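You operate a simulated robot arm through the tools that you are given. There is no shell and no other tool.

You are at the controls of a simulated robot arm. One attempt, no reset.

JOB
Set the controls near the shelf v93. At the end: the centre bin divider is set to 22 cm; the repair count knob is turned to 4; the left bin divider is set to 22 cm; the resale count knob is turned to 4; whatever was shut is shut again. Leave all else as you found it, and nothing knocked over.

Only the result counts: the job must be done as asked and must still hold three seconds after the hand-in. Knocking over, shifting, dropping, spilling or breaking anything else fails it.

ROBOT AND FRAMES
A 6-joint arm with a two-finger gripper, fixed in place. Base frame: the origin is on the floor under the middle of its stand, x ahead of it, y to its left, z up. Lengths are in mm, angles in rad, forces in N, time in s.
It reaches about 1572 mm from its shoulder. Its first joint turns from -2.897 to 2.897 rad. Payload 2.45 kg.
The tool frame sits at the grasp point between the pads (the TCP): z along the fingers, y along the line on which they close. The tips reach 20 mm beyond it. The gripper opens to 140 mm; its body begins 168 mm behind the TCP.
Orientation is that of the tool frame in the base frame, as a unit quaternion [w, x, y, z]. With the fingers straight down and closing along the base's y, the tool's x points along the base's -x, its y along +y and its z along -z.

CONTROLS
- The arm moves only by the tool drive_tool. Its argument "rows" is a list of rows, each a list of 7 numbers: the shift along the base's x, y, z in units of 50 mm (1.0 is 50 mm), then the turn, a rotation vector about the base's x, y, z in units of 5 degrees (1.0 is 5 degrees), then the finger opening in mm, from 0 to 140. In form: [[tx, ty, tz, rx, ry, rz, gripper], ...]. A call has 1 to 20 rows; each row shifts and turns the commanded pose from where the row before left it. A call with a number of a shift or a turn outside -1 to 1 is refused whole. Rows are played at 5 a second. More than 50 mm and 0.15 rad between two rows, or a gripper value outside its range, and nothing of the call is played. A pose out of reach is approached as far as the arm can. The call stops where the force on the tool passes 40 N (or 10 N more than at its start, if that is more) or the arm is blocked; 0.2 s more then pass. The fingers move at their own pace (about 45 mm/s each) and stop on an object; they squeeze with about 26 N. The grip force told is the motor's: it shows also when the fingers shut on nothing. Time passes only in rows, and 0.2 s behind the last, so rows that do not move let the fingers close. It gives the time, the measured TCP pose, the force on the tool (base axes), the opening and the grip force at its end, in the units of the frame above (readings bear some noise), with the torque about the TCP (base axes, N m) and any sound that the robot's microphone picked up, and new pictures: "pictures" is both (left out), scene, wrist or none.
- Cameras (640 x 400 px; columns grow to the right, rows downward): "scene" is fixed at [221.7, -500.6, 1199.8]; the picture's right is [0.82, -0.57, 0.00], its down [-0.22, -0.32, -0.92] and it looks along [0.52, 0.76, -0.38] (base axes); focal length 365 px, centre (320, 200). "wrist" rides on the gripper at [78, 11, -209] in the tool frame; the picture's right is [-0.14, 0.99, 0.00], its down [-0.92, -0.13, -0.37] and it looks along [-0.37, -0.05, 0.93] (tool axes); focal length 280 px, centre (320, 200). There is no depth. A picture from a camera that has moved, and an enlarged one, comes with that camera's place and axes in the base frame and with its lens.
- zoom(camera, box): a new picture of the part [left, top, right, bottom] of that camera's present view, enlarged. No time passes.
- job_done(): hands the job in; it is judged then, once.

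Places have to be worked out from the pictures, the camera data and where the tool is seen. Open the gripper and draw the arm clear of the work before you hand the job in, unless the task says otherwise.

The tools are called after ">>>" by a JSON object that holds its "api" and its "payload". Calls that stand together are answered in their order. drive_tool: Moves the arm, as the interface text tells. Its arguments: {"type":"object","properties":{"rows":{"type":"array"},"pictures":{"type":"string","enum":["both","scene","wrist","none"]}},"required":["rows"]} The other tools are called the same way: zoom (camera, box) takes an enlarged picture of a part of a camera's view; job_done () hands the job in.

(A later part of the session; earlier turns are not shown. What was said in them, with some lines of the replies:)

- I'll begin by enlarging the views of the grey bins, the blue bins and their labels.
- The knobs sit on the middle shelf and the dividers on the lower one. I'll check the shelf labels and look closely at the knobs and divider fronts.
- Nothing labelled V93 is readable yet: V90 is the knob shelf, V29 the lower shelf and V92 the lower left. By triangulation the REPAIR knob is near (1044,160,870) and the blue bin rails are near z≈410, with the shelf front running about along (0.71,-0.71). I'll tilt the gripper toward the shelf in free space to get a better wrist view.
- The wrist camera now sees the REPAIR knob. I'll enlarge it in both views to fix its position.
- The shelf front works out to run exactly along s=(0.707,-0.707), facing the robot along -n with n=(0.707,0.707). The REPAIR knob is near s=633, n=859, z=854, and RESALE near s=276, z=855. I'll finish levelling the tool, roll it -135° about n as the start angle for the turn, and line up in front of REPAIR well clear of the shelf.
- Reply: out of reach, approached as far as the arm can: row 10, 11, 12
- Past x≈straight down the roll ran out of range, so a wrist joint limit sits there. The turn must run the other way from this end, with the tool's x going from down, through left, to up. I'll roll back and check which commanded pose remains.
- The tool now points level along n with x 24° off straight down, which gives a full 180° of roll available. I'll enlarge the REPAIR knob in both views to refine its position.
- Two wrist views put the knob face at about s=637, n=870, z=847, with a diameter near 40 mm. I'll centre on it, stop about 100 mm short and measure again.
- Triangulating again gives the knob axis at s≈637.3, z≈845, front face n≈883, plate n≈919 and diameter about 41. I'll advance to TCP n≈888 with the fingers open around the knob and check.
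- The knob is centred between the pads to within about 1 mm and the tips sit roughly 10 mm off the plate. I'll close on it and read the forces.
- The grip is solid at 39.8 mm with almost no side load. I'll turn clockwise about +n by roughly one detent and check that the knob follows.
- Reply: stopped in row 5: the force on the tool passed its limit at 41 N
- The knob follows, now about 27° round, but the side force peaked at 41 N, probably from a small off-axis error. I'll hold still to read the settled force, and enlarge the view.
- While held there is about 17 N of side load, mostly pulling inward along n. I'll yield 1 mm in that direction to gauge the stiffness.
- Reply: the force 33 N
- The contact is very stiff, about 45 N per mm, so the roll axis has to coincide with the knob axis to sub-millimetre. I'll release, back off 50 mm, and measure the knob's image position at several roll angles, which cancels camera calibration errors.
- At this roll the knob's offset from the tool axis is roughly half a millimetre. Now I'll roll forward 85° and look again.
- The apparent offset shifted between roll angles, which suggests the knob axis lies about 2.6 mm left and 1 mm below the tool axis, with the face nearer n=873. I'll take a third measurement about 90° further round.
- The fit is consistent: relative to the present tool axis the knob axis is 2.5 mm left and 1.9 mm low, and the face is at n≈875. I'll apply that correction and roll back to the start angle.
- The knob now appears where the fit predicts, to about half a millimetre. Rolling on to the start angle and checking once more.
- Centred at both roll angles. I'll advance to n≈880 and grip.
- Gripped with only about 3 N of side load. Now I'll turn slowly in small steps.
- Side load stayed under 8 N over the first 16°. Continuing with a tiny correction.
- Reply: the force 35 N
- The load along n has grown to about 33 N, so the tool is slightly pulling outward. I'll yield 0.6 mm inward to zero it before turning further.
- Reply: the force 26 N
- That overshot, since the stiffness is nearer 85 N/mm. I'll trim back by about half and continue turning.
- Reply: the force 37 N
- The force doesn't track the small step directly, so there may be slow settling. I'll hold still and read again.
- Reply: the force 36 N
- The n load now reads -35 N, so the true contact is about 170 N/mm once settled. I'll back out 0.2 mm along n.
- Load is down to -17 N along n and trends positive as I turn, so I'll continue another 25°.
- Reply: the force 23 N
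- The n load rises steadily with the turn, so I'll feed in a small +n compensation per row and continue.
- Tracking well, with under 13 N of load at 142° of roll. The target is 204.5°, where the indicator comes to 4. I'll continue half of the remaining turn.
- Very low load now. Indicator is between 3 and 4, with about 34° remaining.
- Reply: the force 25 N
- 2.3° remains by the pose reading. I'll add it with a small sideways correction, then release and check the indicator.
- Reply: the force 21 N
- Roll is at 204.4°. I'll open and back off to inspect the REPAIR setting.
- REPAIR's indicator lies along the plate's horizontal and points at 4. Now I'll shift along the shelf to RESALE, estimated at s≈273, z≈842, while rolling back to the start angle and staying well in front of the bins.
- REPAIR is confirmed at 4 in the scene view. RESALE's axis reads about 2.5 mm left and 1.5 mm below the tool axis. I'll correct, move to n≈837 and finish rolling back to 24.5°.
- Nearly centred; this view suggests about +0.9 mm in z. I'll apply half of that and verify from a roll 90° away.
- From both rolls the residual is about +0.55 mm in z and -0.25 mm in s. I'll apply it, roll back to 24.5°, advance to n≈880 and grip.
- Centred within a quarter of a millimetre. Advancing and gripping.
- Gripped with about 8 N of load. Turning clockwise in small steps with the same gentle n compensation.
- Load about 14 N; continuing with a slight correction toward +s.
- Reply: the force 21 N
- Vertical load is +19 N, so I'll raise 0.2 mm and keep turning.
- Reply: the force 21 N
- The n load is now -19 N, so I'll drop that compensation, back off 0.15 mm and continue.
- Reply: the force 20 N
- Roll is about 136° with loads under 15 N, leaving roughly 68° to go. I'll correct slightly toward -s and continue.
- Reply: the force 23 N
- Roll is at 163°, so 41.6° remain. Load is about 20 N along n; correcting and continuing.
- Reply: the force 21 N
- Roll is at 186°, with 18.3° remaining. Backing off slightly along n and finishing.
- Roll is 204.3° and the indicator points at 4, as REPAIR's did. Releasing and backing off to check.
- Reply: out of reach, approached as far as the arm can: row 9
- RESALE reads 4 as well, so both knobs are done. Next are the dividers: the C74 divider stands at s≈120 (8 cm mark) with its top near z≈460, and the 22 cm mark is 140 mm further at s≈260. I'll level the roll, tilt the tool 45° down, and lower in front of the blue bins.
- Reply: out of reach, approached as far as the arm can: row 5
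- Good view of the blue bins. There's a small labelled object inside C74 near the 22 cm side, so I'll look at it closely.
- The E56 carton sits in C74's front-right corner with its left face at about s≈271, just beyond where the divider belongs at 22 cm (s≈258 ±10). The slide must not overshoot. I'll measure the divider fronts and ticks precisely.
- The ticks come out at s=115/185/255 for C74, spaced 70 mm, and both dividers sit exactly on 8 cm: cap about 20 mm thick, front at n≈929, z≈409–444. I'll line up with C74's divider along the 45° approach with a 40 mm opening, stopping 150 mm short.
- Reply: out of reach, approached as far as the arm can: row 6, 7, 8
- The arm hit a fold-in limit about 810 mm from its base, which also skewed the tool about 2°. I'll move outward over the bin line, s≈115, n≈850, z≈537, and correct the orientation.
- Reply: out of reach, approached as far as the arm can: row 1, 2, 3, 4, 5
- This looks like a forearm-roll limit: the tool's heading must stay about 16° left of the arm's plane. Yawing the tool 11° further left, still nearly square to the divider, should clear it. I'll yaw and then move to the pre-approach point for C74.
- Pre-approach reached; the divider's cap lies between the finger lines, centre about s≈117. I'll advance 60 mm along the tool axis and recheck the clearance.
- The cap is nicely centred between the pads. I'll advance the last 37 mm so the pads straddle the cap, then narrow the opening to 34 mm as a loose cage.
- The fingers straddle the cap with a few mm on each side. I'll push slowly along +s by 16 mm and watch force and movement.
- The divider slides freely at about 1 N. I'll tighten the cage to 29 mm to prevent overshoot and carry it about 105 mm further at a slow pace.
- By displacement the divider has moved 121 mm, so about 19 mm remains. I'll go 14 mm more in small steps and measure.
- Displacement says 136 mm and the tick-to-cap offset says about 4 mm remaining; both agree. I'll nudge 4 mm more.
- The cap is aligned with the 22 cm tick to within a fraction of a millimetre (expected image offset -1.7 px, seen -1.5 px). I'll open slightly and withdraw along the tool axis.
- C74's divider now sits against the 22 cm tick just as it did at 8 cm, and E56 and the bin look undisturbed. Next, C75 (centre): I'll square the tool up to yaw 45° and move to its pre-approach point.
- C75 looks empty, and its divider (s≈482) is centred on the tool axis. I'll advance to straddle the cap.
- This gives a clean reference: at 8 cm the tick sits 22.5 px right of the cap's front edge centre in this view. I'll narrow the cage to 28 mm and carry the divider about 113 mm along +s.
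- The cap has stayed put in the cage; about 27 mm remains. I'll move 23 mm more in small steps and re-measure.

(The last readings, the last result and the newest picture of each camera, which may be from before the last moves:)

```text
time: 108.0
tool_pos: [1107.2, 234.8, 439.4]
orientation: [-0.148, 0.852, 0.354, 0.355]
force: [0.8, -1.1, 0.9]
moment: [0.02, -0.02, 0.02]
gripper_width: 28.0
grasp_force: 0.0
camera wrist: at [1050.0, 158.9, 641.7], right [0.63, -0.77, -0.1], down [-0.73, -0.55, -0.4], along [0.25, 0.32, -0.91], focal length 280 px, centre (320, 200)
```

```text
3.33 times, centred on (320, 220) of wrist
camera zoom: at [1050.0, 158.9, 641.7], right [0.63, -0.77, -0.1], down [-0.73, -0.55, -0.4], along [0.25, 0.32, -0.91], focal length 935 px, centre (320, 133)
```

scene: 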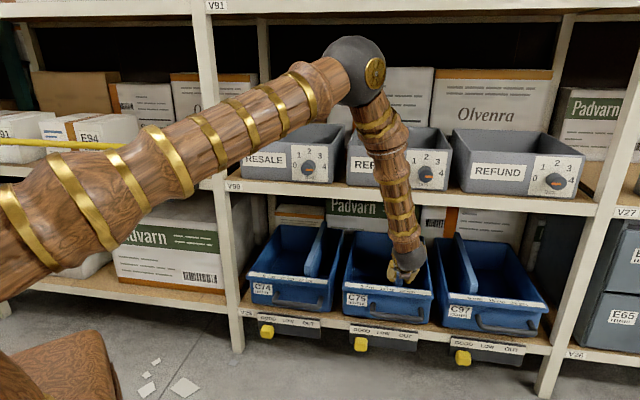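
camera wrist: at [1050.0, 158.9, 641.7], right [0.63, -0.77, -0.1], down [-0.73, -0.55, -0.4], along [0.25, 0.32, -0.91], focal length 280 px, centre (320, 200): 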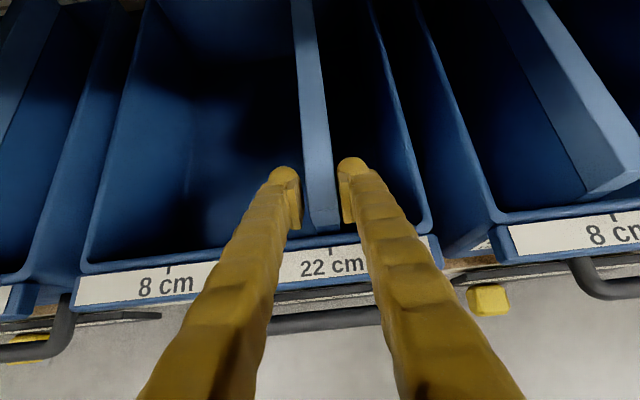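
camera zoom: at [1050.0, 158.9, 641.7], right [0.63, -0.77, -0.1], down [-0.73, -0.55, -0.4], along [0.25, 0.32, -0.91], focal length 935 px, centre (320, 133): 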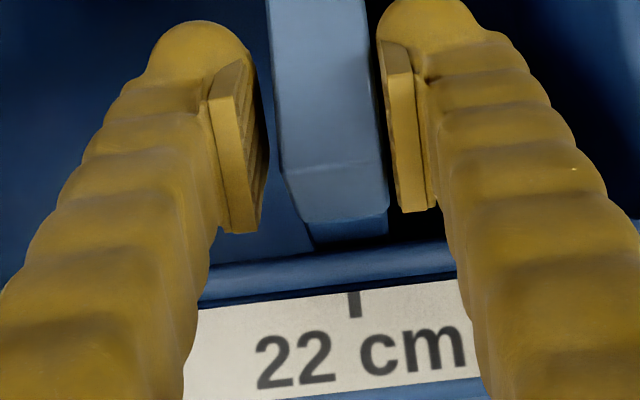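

The divider has eased ahead of the finger by about 4.5 mm and now sits on the 22 cm tick to within about 0.6 mm, probably via a detent. I'll open and withdraw along the tool axis, then inspect both.

>>> {"api": "drive_tool", "payload": {"rows": [[0, 0, 0, 0, 0, 0, 34], [0, 0, 0, 0, 0, 0, 40], [-0.1, -0.1, 0.14, 0, 0, 0, 40], [-0.2, -0.2, 0.28, 0, 0, 0, 40], [-0.2, -0.2, 0.28, 0, 0, 0, 40], [-0.2, -0.2, 0.28, 0, 0, 0, 40], [-0.3, -0.3, 0.42, 0, 0, 0, 40], [-0.4, -0.4, 0.56, 0, 0, 0, 40], [-0.4, -0.4, 0.56, 0, 0, 0, 40], [0, 0, 0, 0, 0, 0, 40]]}}

>>> {"api": "zoom", "payload": {"camera": "wrist", "box": [220, 40, 420, 200]}}

>>> {"api": "zoom", "payload": {"camera": "scene", "box": [335, 215, 435, 315]}}

>>> {"api": "zoom", "payload": {"camera": "scene", "box": [240, 215, 340, 315]}}

```text
time: 110.2
tool_pos: [1014.8, 146.2, 565.9]
orientation: [-0.148, 0.853, 0.353, 0.356]
force: [-1.0, 0.1, -0.5]
moment: [0.0, 0.01, 0.01]
gripper_width: 39.9
grasp_force: 0.0
camera wrist: at [958.7, 70.6, 769.0], right [0.63, -0.77, -0.1], down [-0.73, -0.55, -0.4], along [0.25, 0.32, -0.91], focal length 280 px, centre (320, 200)
```

scene: 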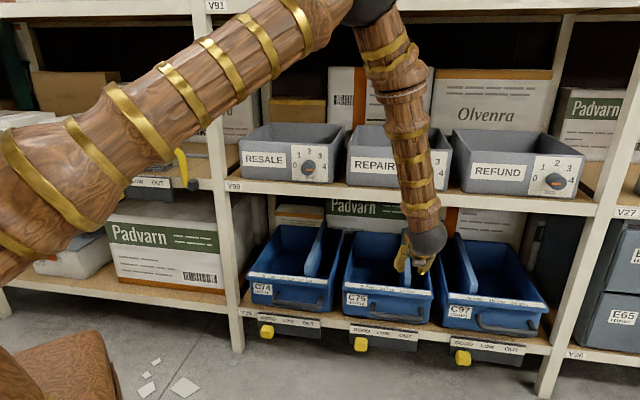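
wrist: 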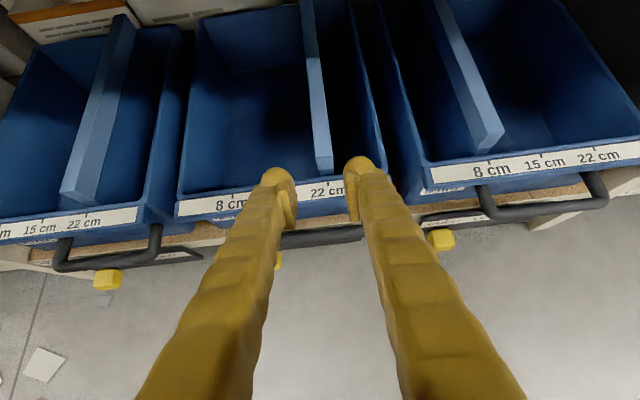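

```text
2.50 times, centred on (320, 120) of wrist
camera zoom: at [958.7, 70.6, 769.0], right [0.63, -0.77, -0.1], down [-0.73, -0.55, -0.4], along [0.25, 0.32, -0.91], focal length 701 px, centre (320, 400)
```

zoom: 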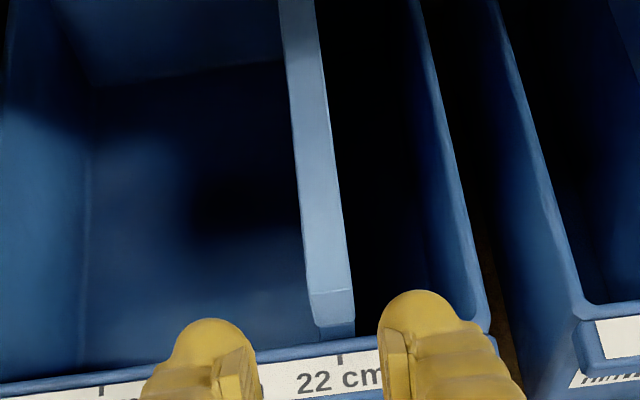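

```text
4.00 times, centred on (385, 265) of scene
camera zoom: at [221.7, -500.6, 1199.8], right [0.82, -0.57, 0.0], down [-0.22, -0.32, -0.92], along [0.52, 0.76, -0.38], focal length 1458 px, centre (60, -60)
```

zoom: 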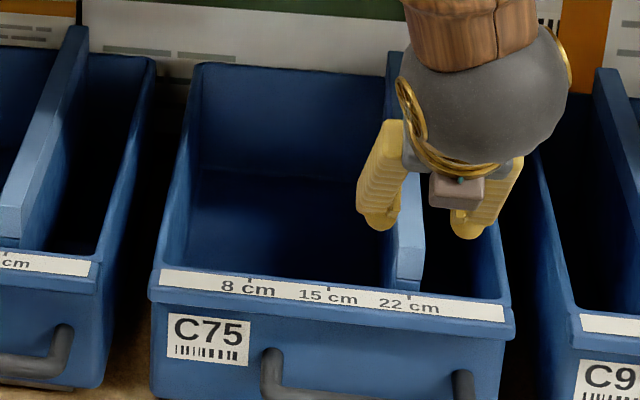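

```text
4.00 times, centred on (290, 265) of scene
camera zoom: at [221.7, -500.6, 1199.8], right [0.82, -0.57, 0.0], down [-0.22, -0.32, -0.92], along [0.52, 0.76, -0.38], focal length 1458 px, centre (440, -60)
```

zoom: 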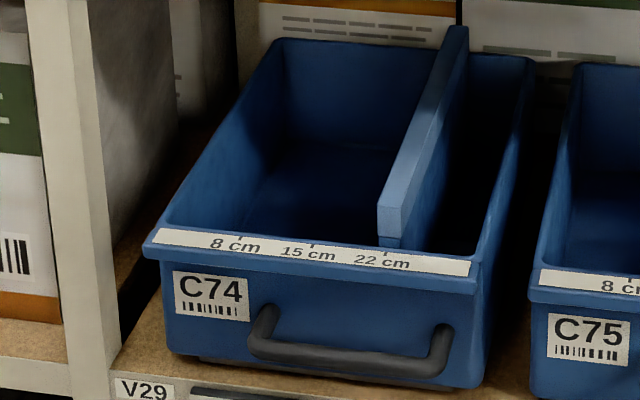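

Both dividers look right. I'll pull the arm well clear so the scene camera can check each tick closely.

>>> {"api": "drive_tool", "payload": {"rows": [[-0.3, -0.3, 0.5, 0, 0, 0, 60], [-0.3, -0.3, 0.6, 0, 0, 0, 80], [-0.2, -0.6, 0.6, 0, 0, 0, 100], [-0.2, -0.6, 0.6, 0, 0, 0, 120], [0, -0.7, 0.6, 0, 0, 0, 140], [0, -0.7, 0.6, 0, 0, 0, 140], [0, -0.7, 0.6, 0, 0, 0, 140], [0, -0.7, 0.6, 0, 0, 0, 140], [0, 0, 0, 0, 0, 0, 140]]}}

>>> {"api": "zoom", "payload": {"camera": "scene", "box": [280, 245, 330, 295]}}

>>> {"api": "zoom", "payload": {"camera": "scene", "box": [380, 250, 430, 300]}}

>>> {"api": "zoom", "payload": {"camera": "scene", "box": [440, 250, 490, 310]}}

```text
time: 112.2
tool_pos: [966.7, -88.4, 799.3]
orientation: [-0.148, 0.852, 0.354, 0.355]
force: [-0.4, 0.4, 0.1]
moment: [-0.05, -0.01, 0.0]
gripper_width: 140.1
grasp_force: 0.0
camera wrist: at [909.3, -162.7, 1002.9], right [0.63, -0.77, -0.1], down [-0.73, -0.55, -0.4], along [0.25, 0.32, -0.91], focal length 280 px, centre (320, 200)
```

scene: 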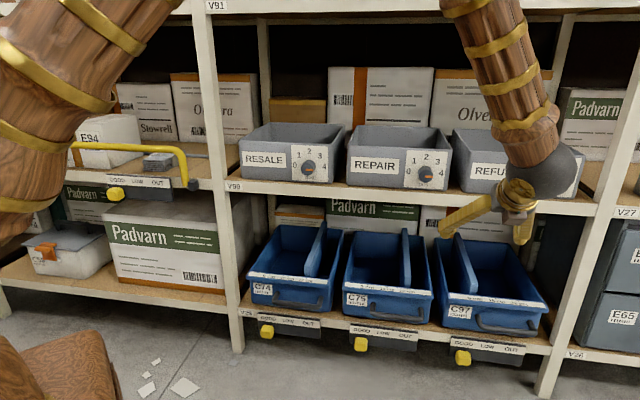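
wrist: 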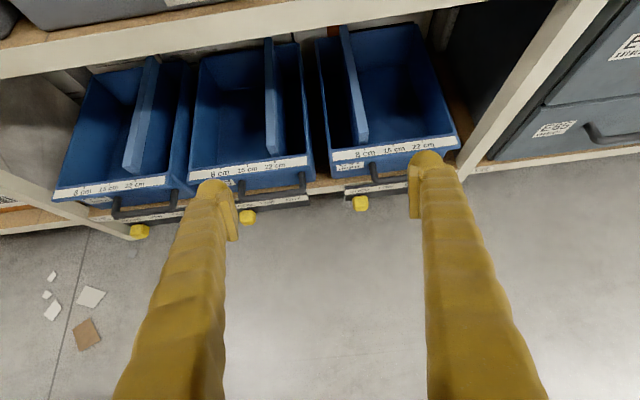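

```text
8.00 times, centred on (305, 270) of scene
camera zoom: at [221.7, -500.6, 1199.8], right [0.82, -0.57, 0.0], down [-0.22, -0.32, -0.92], along [0.52, 0.76, -0.38], focal length 2916 px, centre (440, -360)
```

zoom: 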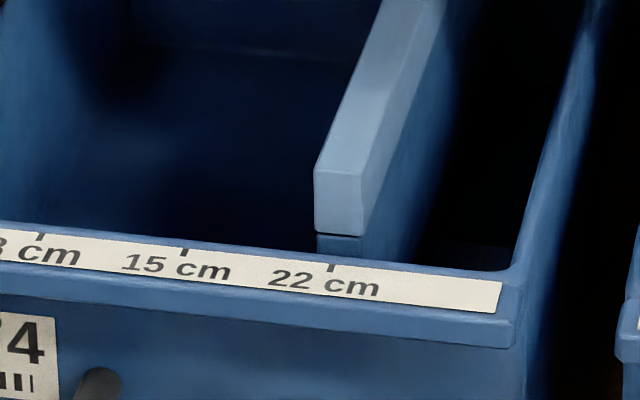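

```text
8.00 times, centred on (405, 275) of scene
camera zoom: at [221.7, -500.6, 1199.8], right [0.82, -0.57, 0.0], down [-0.22, -0.32, -0.92], along [0.52, 0.76, -0.38], focal length 2916 px, centre (-360, -400)
```

zoom: 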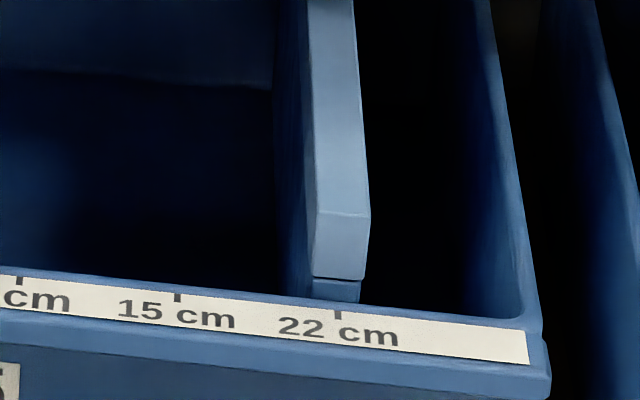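

```text
6.67 times, centred on (465, 280) of scene
camera zoom: at [221.7, -500.6, 1199.8], right [0.82, -0.57, 0.0], down [-0.22, -0.32, -0.92], along [0.52, 0.76, -0.38], focal length 2430 px, centre (-647, -333)
```

zoom: 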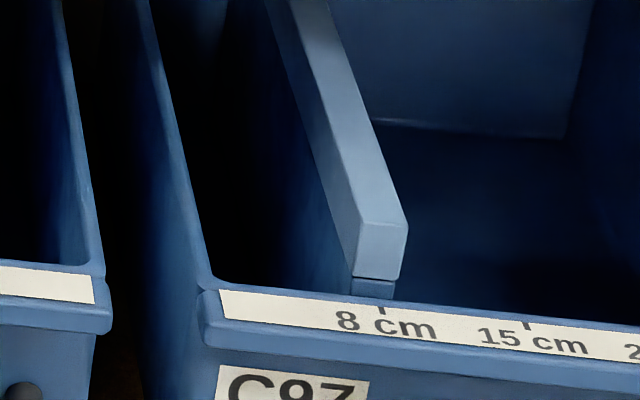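

C74's divider reads about 1 mm short of the tick centre and C75's about 0.4 mm past it. Bins and plates are unchanged in the view. Before finishing, I'll look further left in the scene to confirm where V93 is and that no second set of such controls exists there.

>>> {"api": "zoom", "payload": {"camera": "scene", "box": [0, 0, 20, 400]}}

>>> {"api": "zoom", "payload": {"camera": "scene", "box": [0, 120, 20, 220]}}

>>> {"api": "zoom", "payload": {"camera": "scene", "box": [620, 0, 640, 400]}}

```text
1.00 times, centred on (10, 200) of scene (not enlarged: the box is as wide or as high as the picture)
camera zoom: at [221.7, -500.6, 1199.8], right [0.82, -0.57, 0.0], down [-0.22, -0.32, -0.92], along [0.52, 0.76, -0.38], focal length 365 px, centre (630, 200)
```

zoom: 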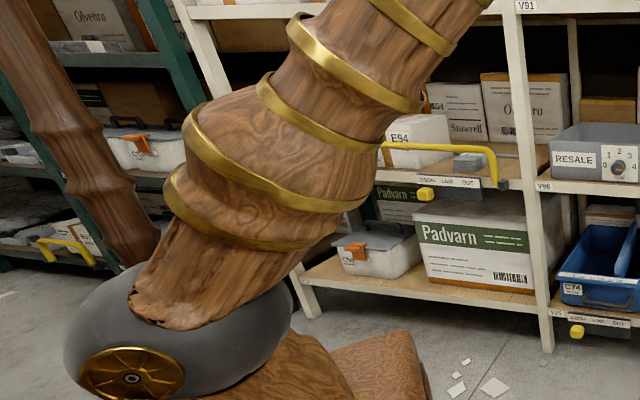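

```text
4.00 times, centred on (10, 170) of scene
camera zoom: at [221.7, -500.6, 1199.8], right [0.82, -0.57, 0.0], down [-0.22, -0.32, -0.92], along [0.52, 0.76, -0.38], focal length 1458 px, centre (1560, 320)
```

zoom: 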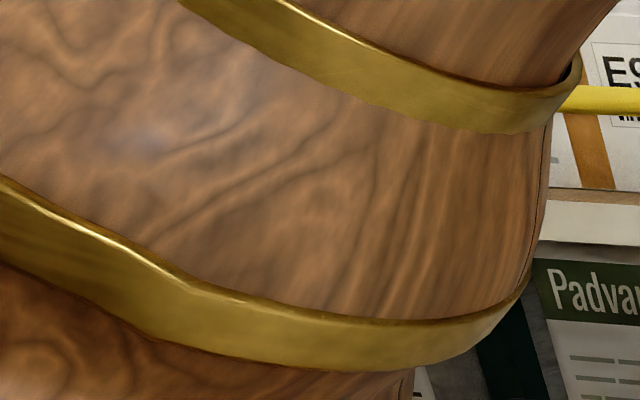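

```text
1.00 times, centred on (630, 200) of scene (not enlarged: the box is as wide or as high as the picture)
camera zoom: at [221.7, -500.6, 1199.8], right [0.82, -0.57, 0.0], down [-0.22, -0.32, -0.92], along [0.52, 0.76, -0.38], focal length 365 px, centre (10, 200)
```

zoom: 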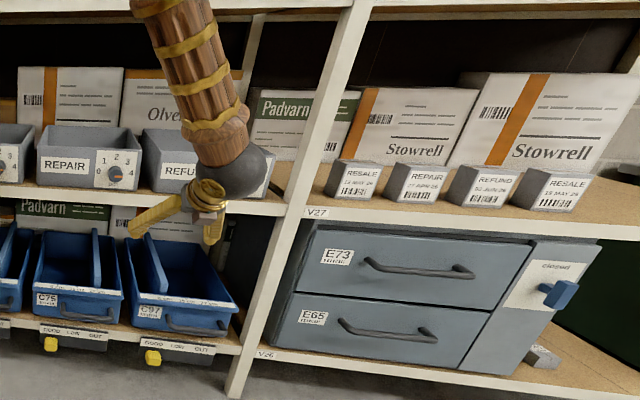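

The only count knobs and dividers are the set I've adjusted; V93 is evidently the left bay's middle shelf beside them. One last close look at both knobs and the overall row before handing in.

>>> {"api": "zoom", "payload": {"camera": "scene", "box": [280, 130, 460, 200]}}

>>> {"api": "zoom", "payload": {"camera": "scene", "box": [230, 215, 560, 375]}}

>>> {"api": "zoom", "payload": {"camera": "wrist", "box": [60, 20, 340, 220]}}

```text
3.56 times, centred on (370, 165) of scene
camera zoom: at [221.7, -500.6, 1199.8], right [0.82, -0.57, 0.0], down [-0.22, -0.32, -0.92], along [0.52, 0.76, -0.38], focal length 1296 px, centre (142, 324)
```

zoom: 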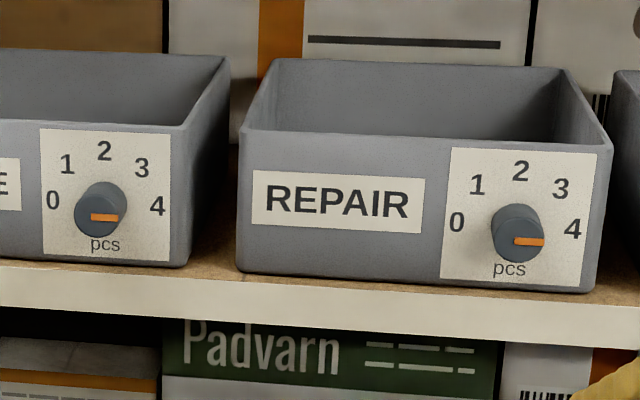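

```text
1.94 times, centred on (395, 295) of scene
camera zoom: at [221.7, -500.6, 1199.8], right [0.82, -0.57, 0.0], down [-0.22, -0.32, -0.92], along [0.52, 0.76, -0.38], focal length 707 px, centre (174, 16)
```

zoom: 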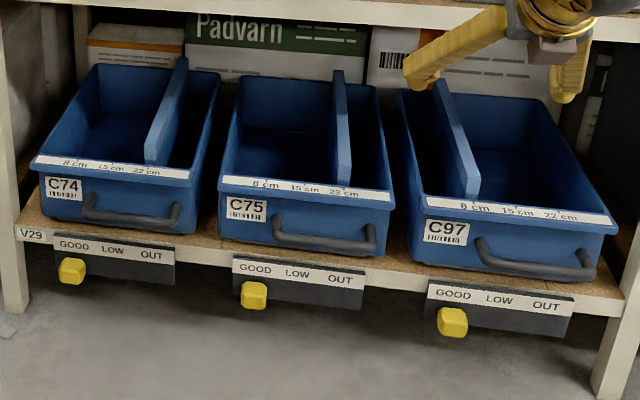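

```text
2.00 times, centred on (200, 120) of wrist
camera zoom: at [909.3, -162.7, 1002.9], right [0.63, -0.77, -0.1], down [-0.73, -0.55, -0.4], along [0.25, 0.32, -0.91], focal length 561 px, centre (560, 360)
```

zoom: 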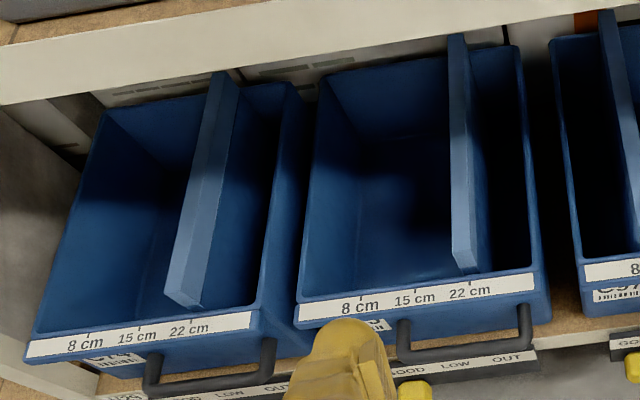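

Both count knobs point to 4 and both dividers stand at their 22 cm ticks. The C97 divider, the yellow sliders, the bins and E56 look as I found them. Nothing needed opening, and the gripper is open and clear of the shelf, so I'm handing in.

>>> {"api": "job_done", "payload": {}}

```text
The job is handed in.
```

The job is handed in. The repair and resale count knobs are both turned to 4, and the left (C74) and centre (C75) bin dividers are both at the 22 cm mark.

- **Accuracy:** By my last measurements, the C74 divider sits about 1 mm short of the 22 cm tick and the C75 divider about 0.4 mm past it. Both knob pointers line up with 4 to within a degree or two.
- **Force on a knob:** The first attempt at the repair knob briefly peaked at 41 N because the gripper was off-centre. I released, re-centred and finished the turn gently. The knob plates were in the same place in the pictures before and after, so the grey bins did not visibly shift.
- **Carton in the left bin:** C74 holds a small carton (E56) close to where its divider now stands. It was still there and looked undisturbed when I last saw it. By my estimate it clears the divider by 4–6 mm.
- **Shelf V93:** I never saw a V93 label. I took it to be the middle shelf of the bay to the left, because the set I adjusted is the only one in view with these knobs and dividers.

Nothing had to be opened, so there was nothing to shut again. The third bin's divider and the yellow sliders were left as they were. The gripper is open and clear of the shelf.
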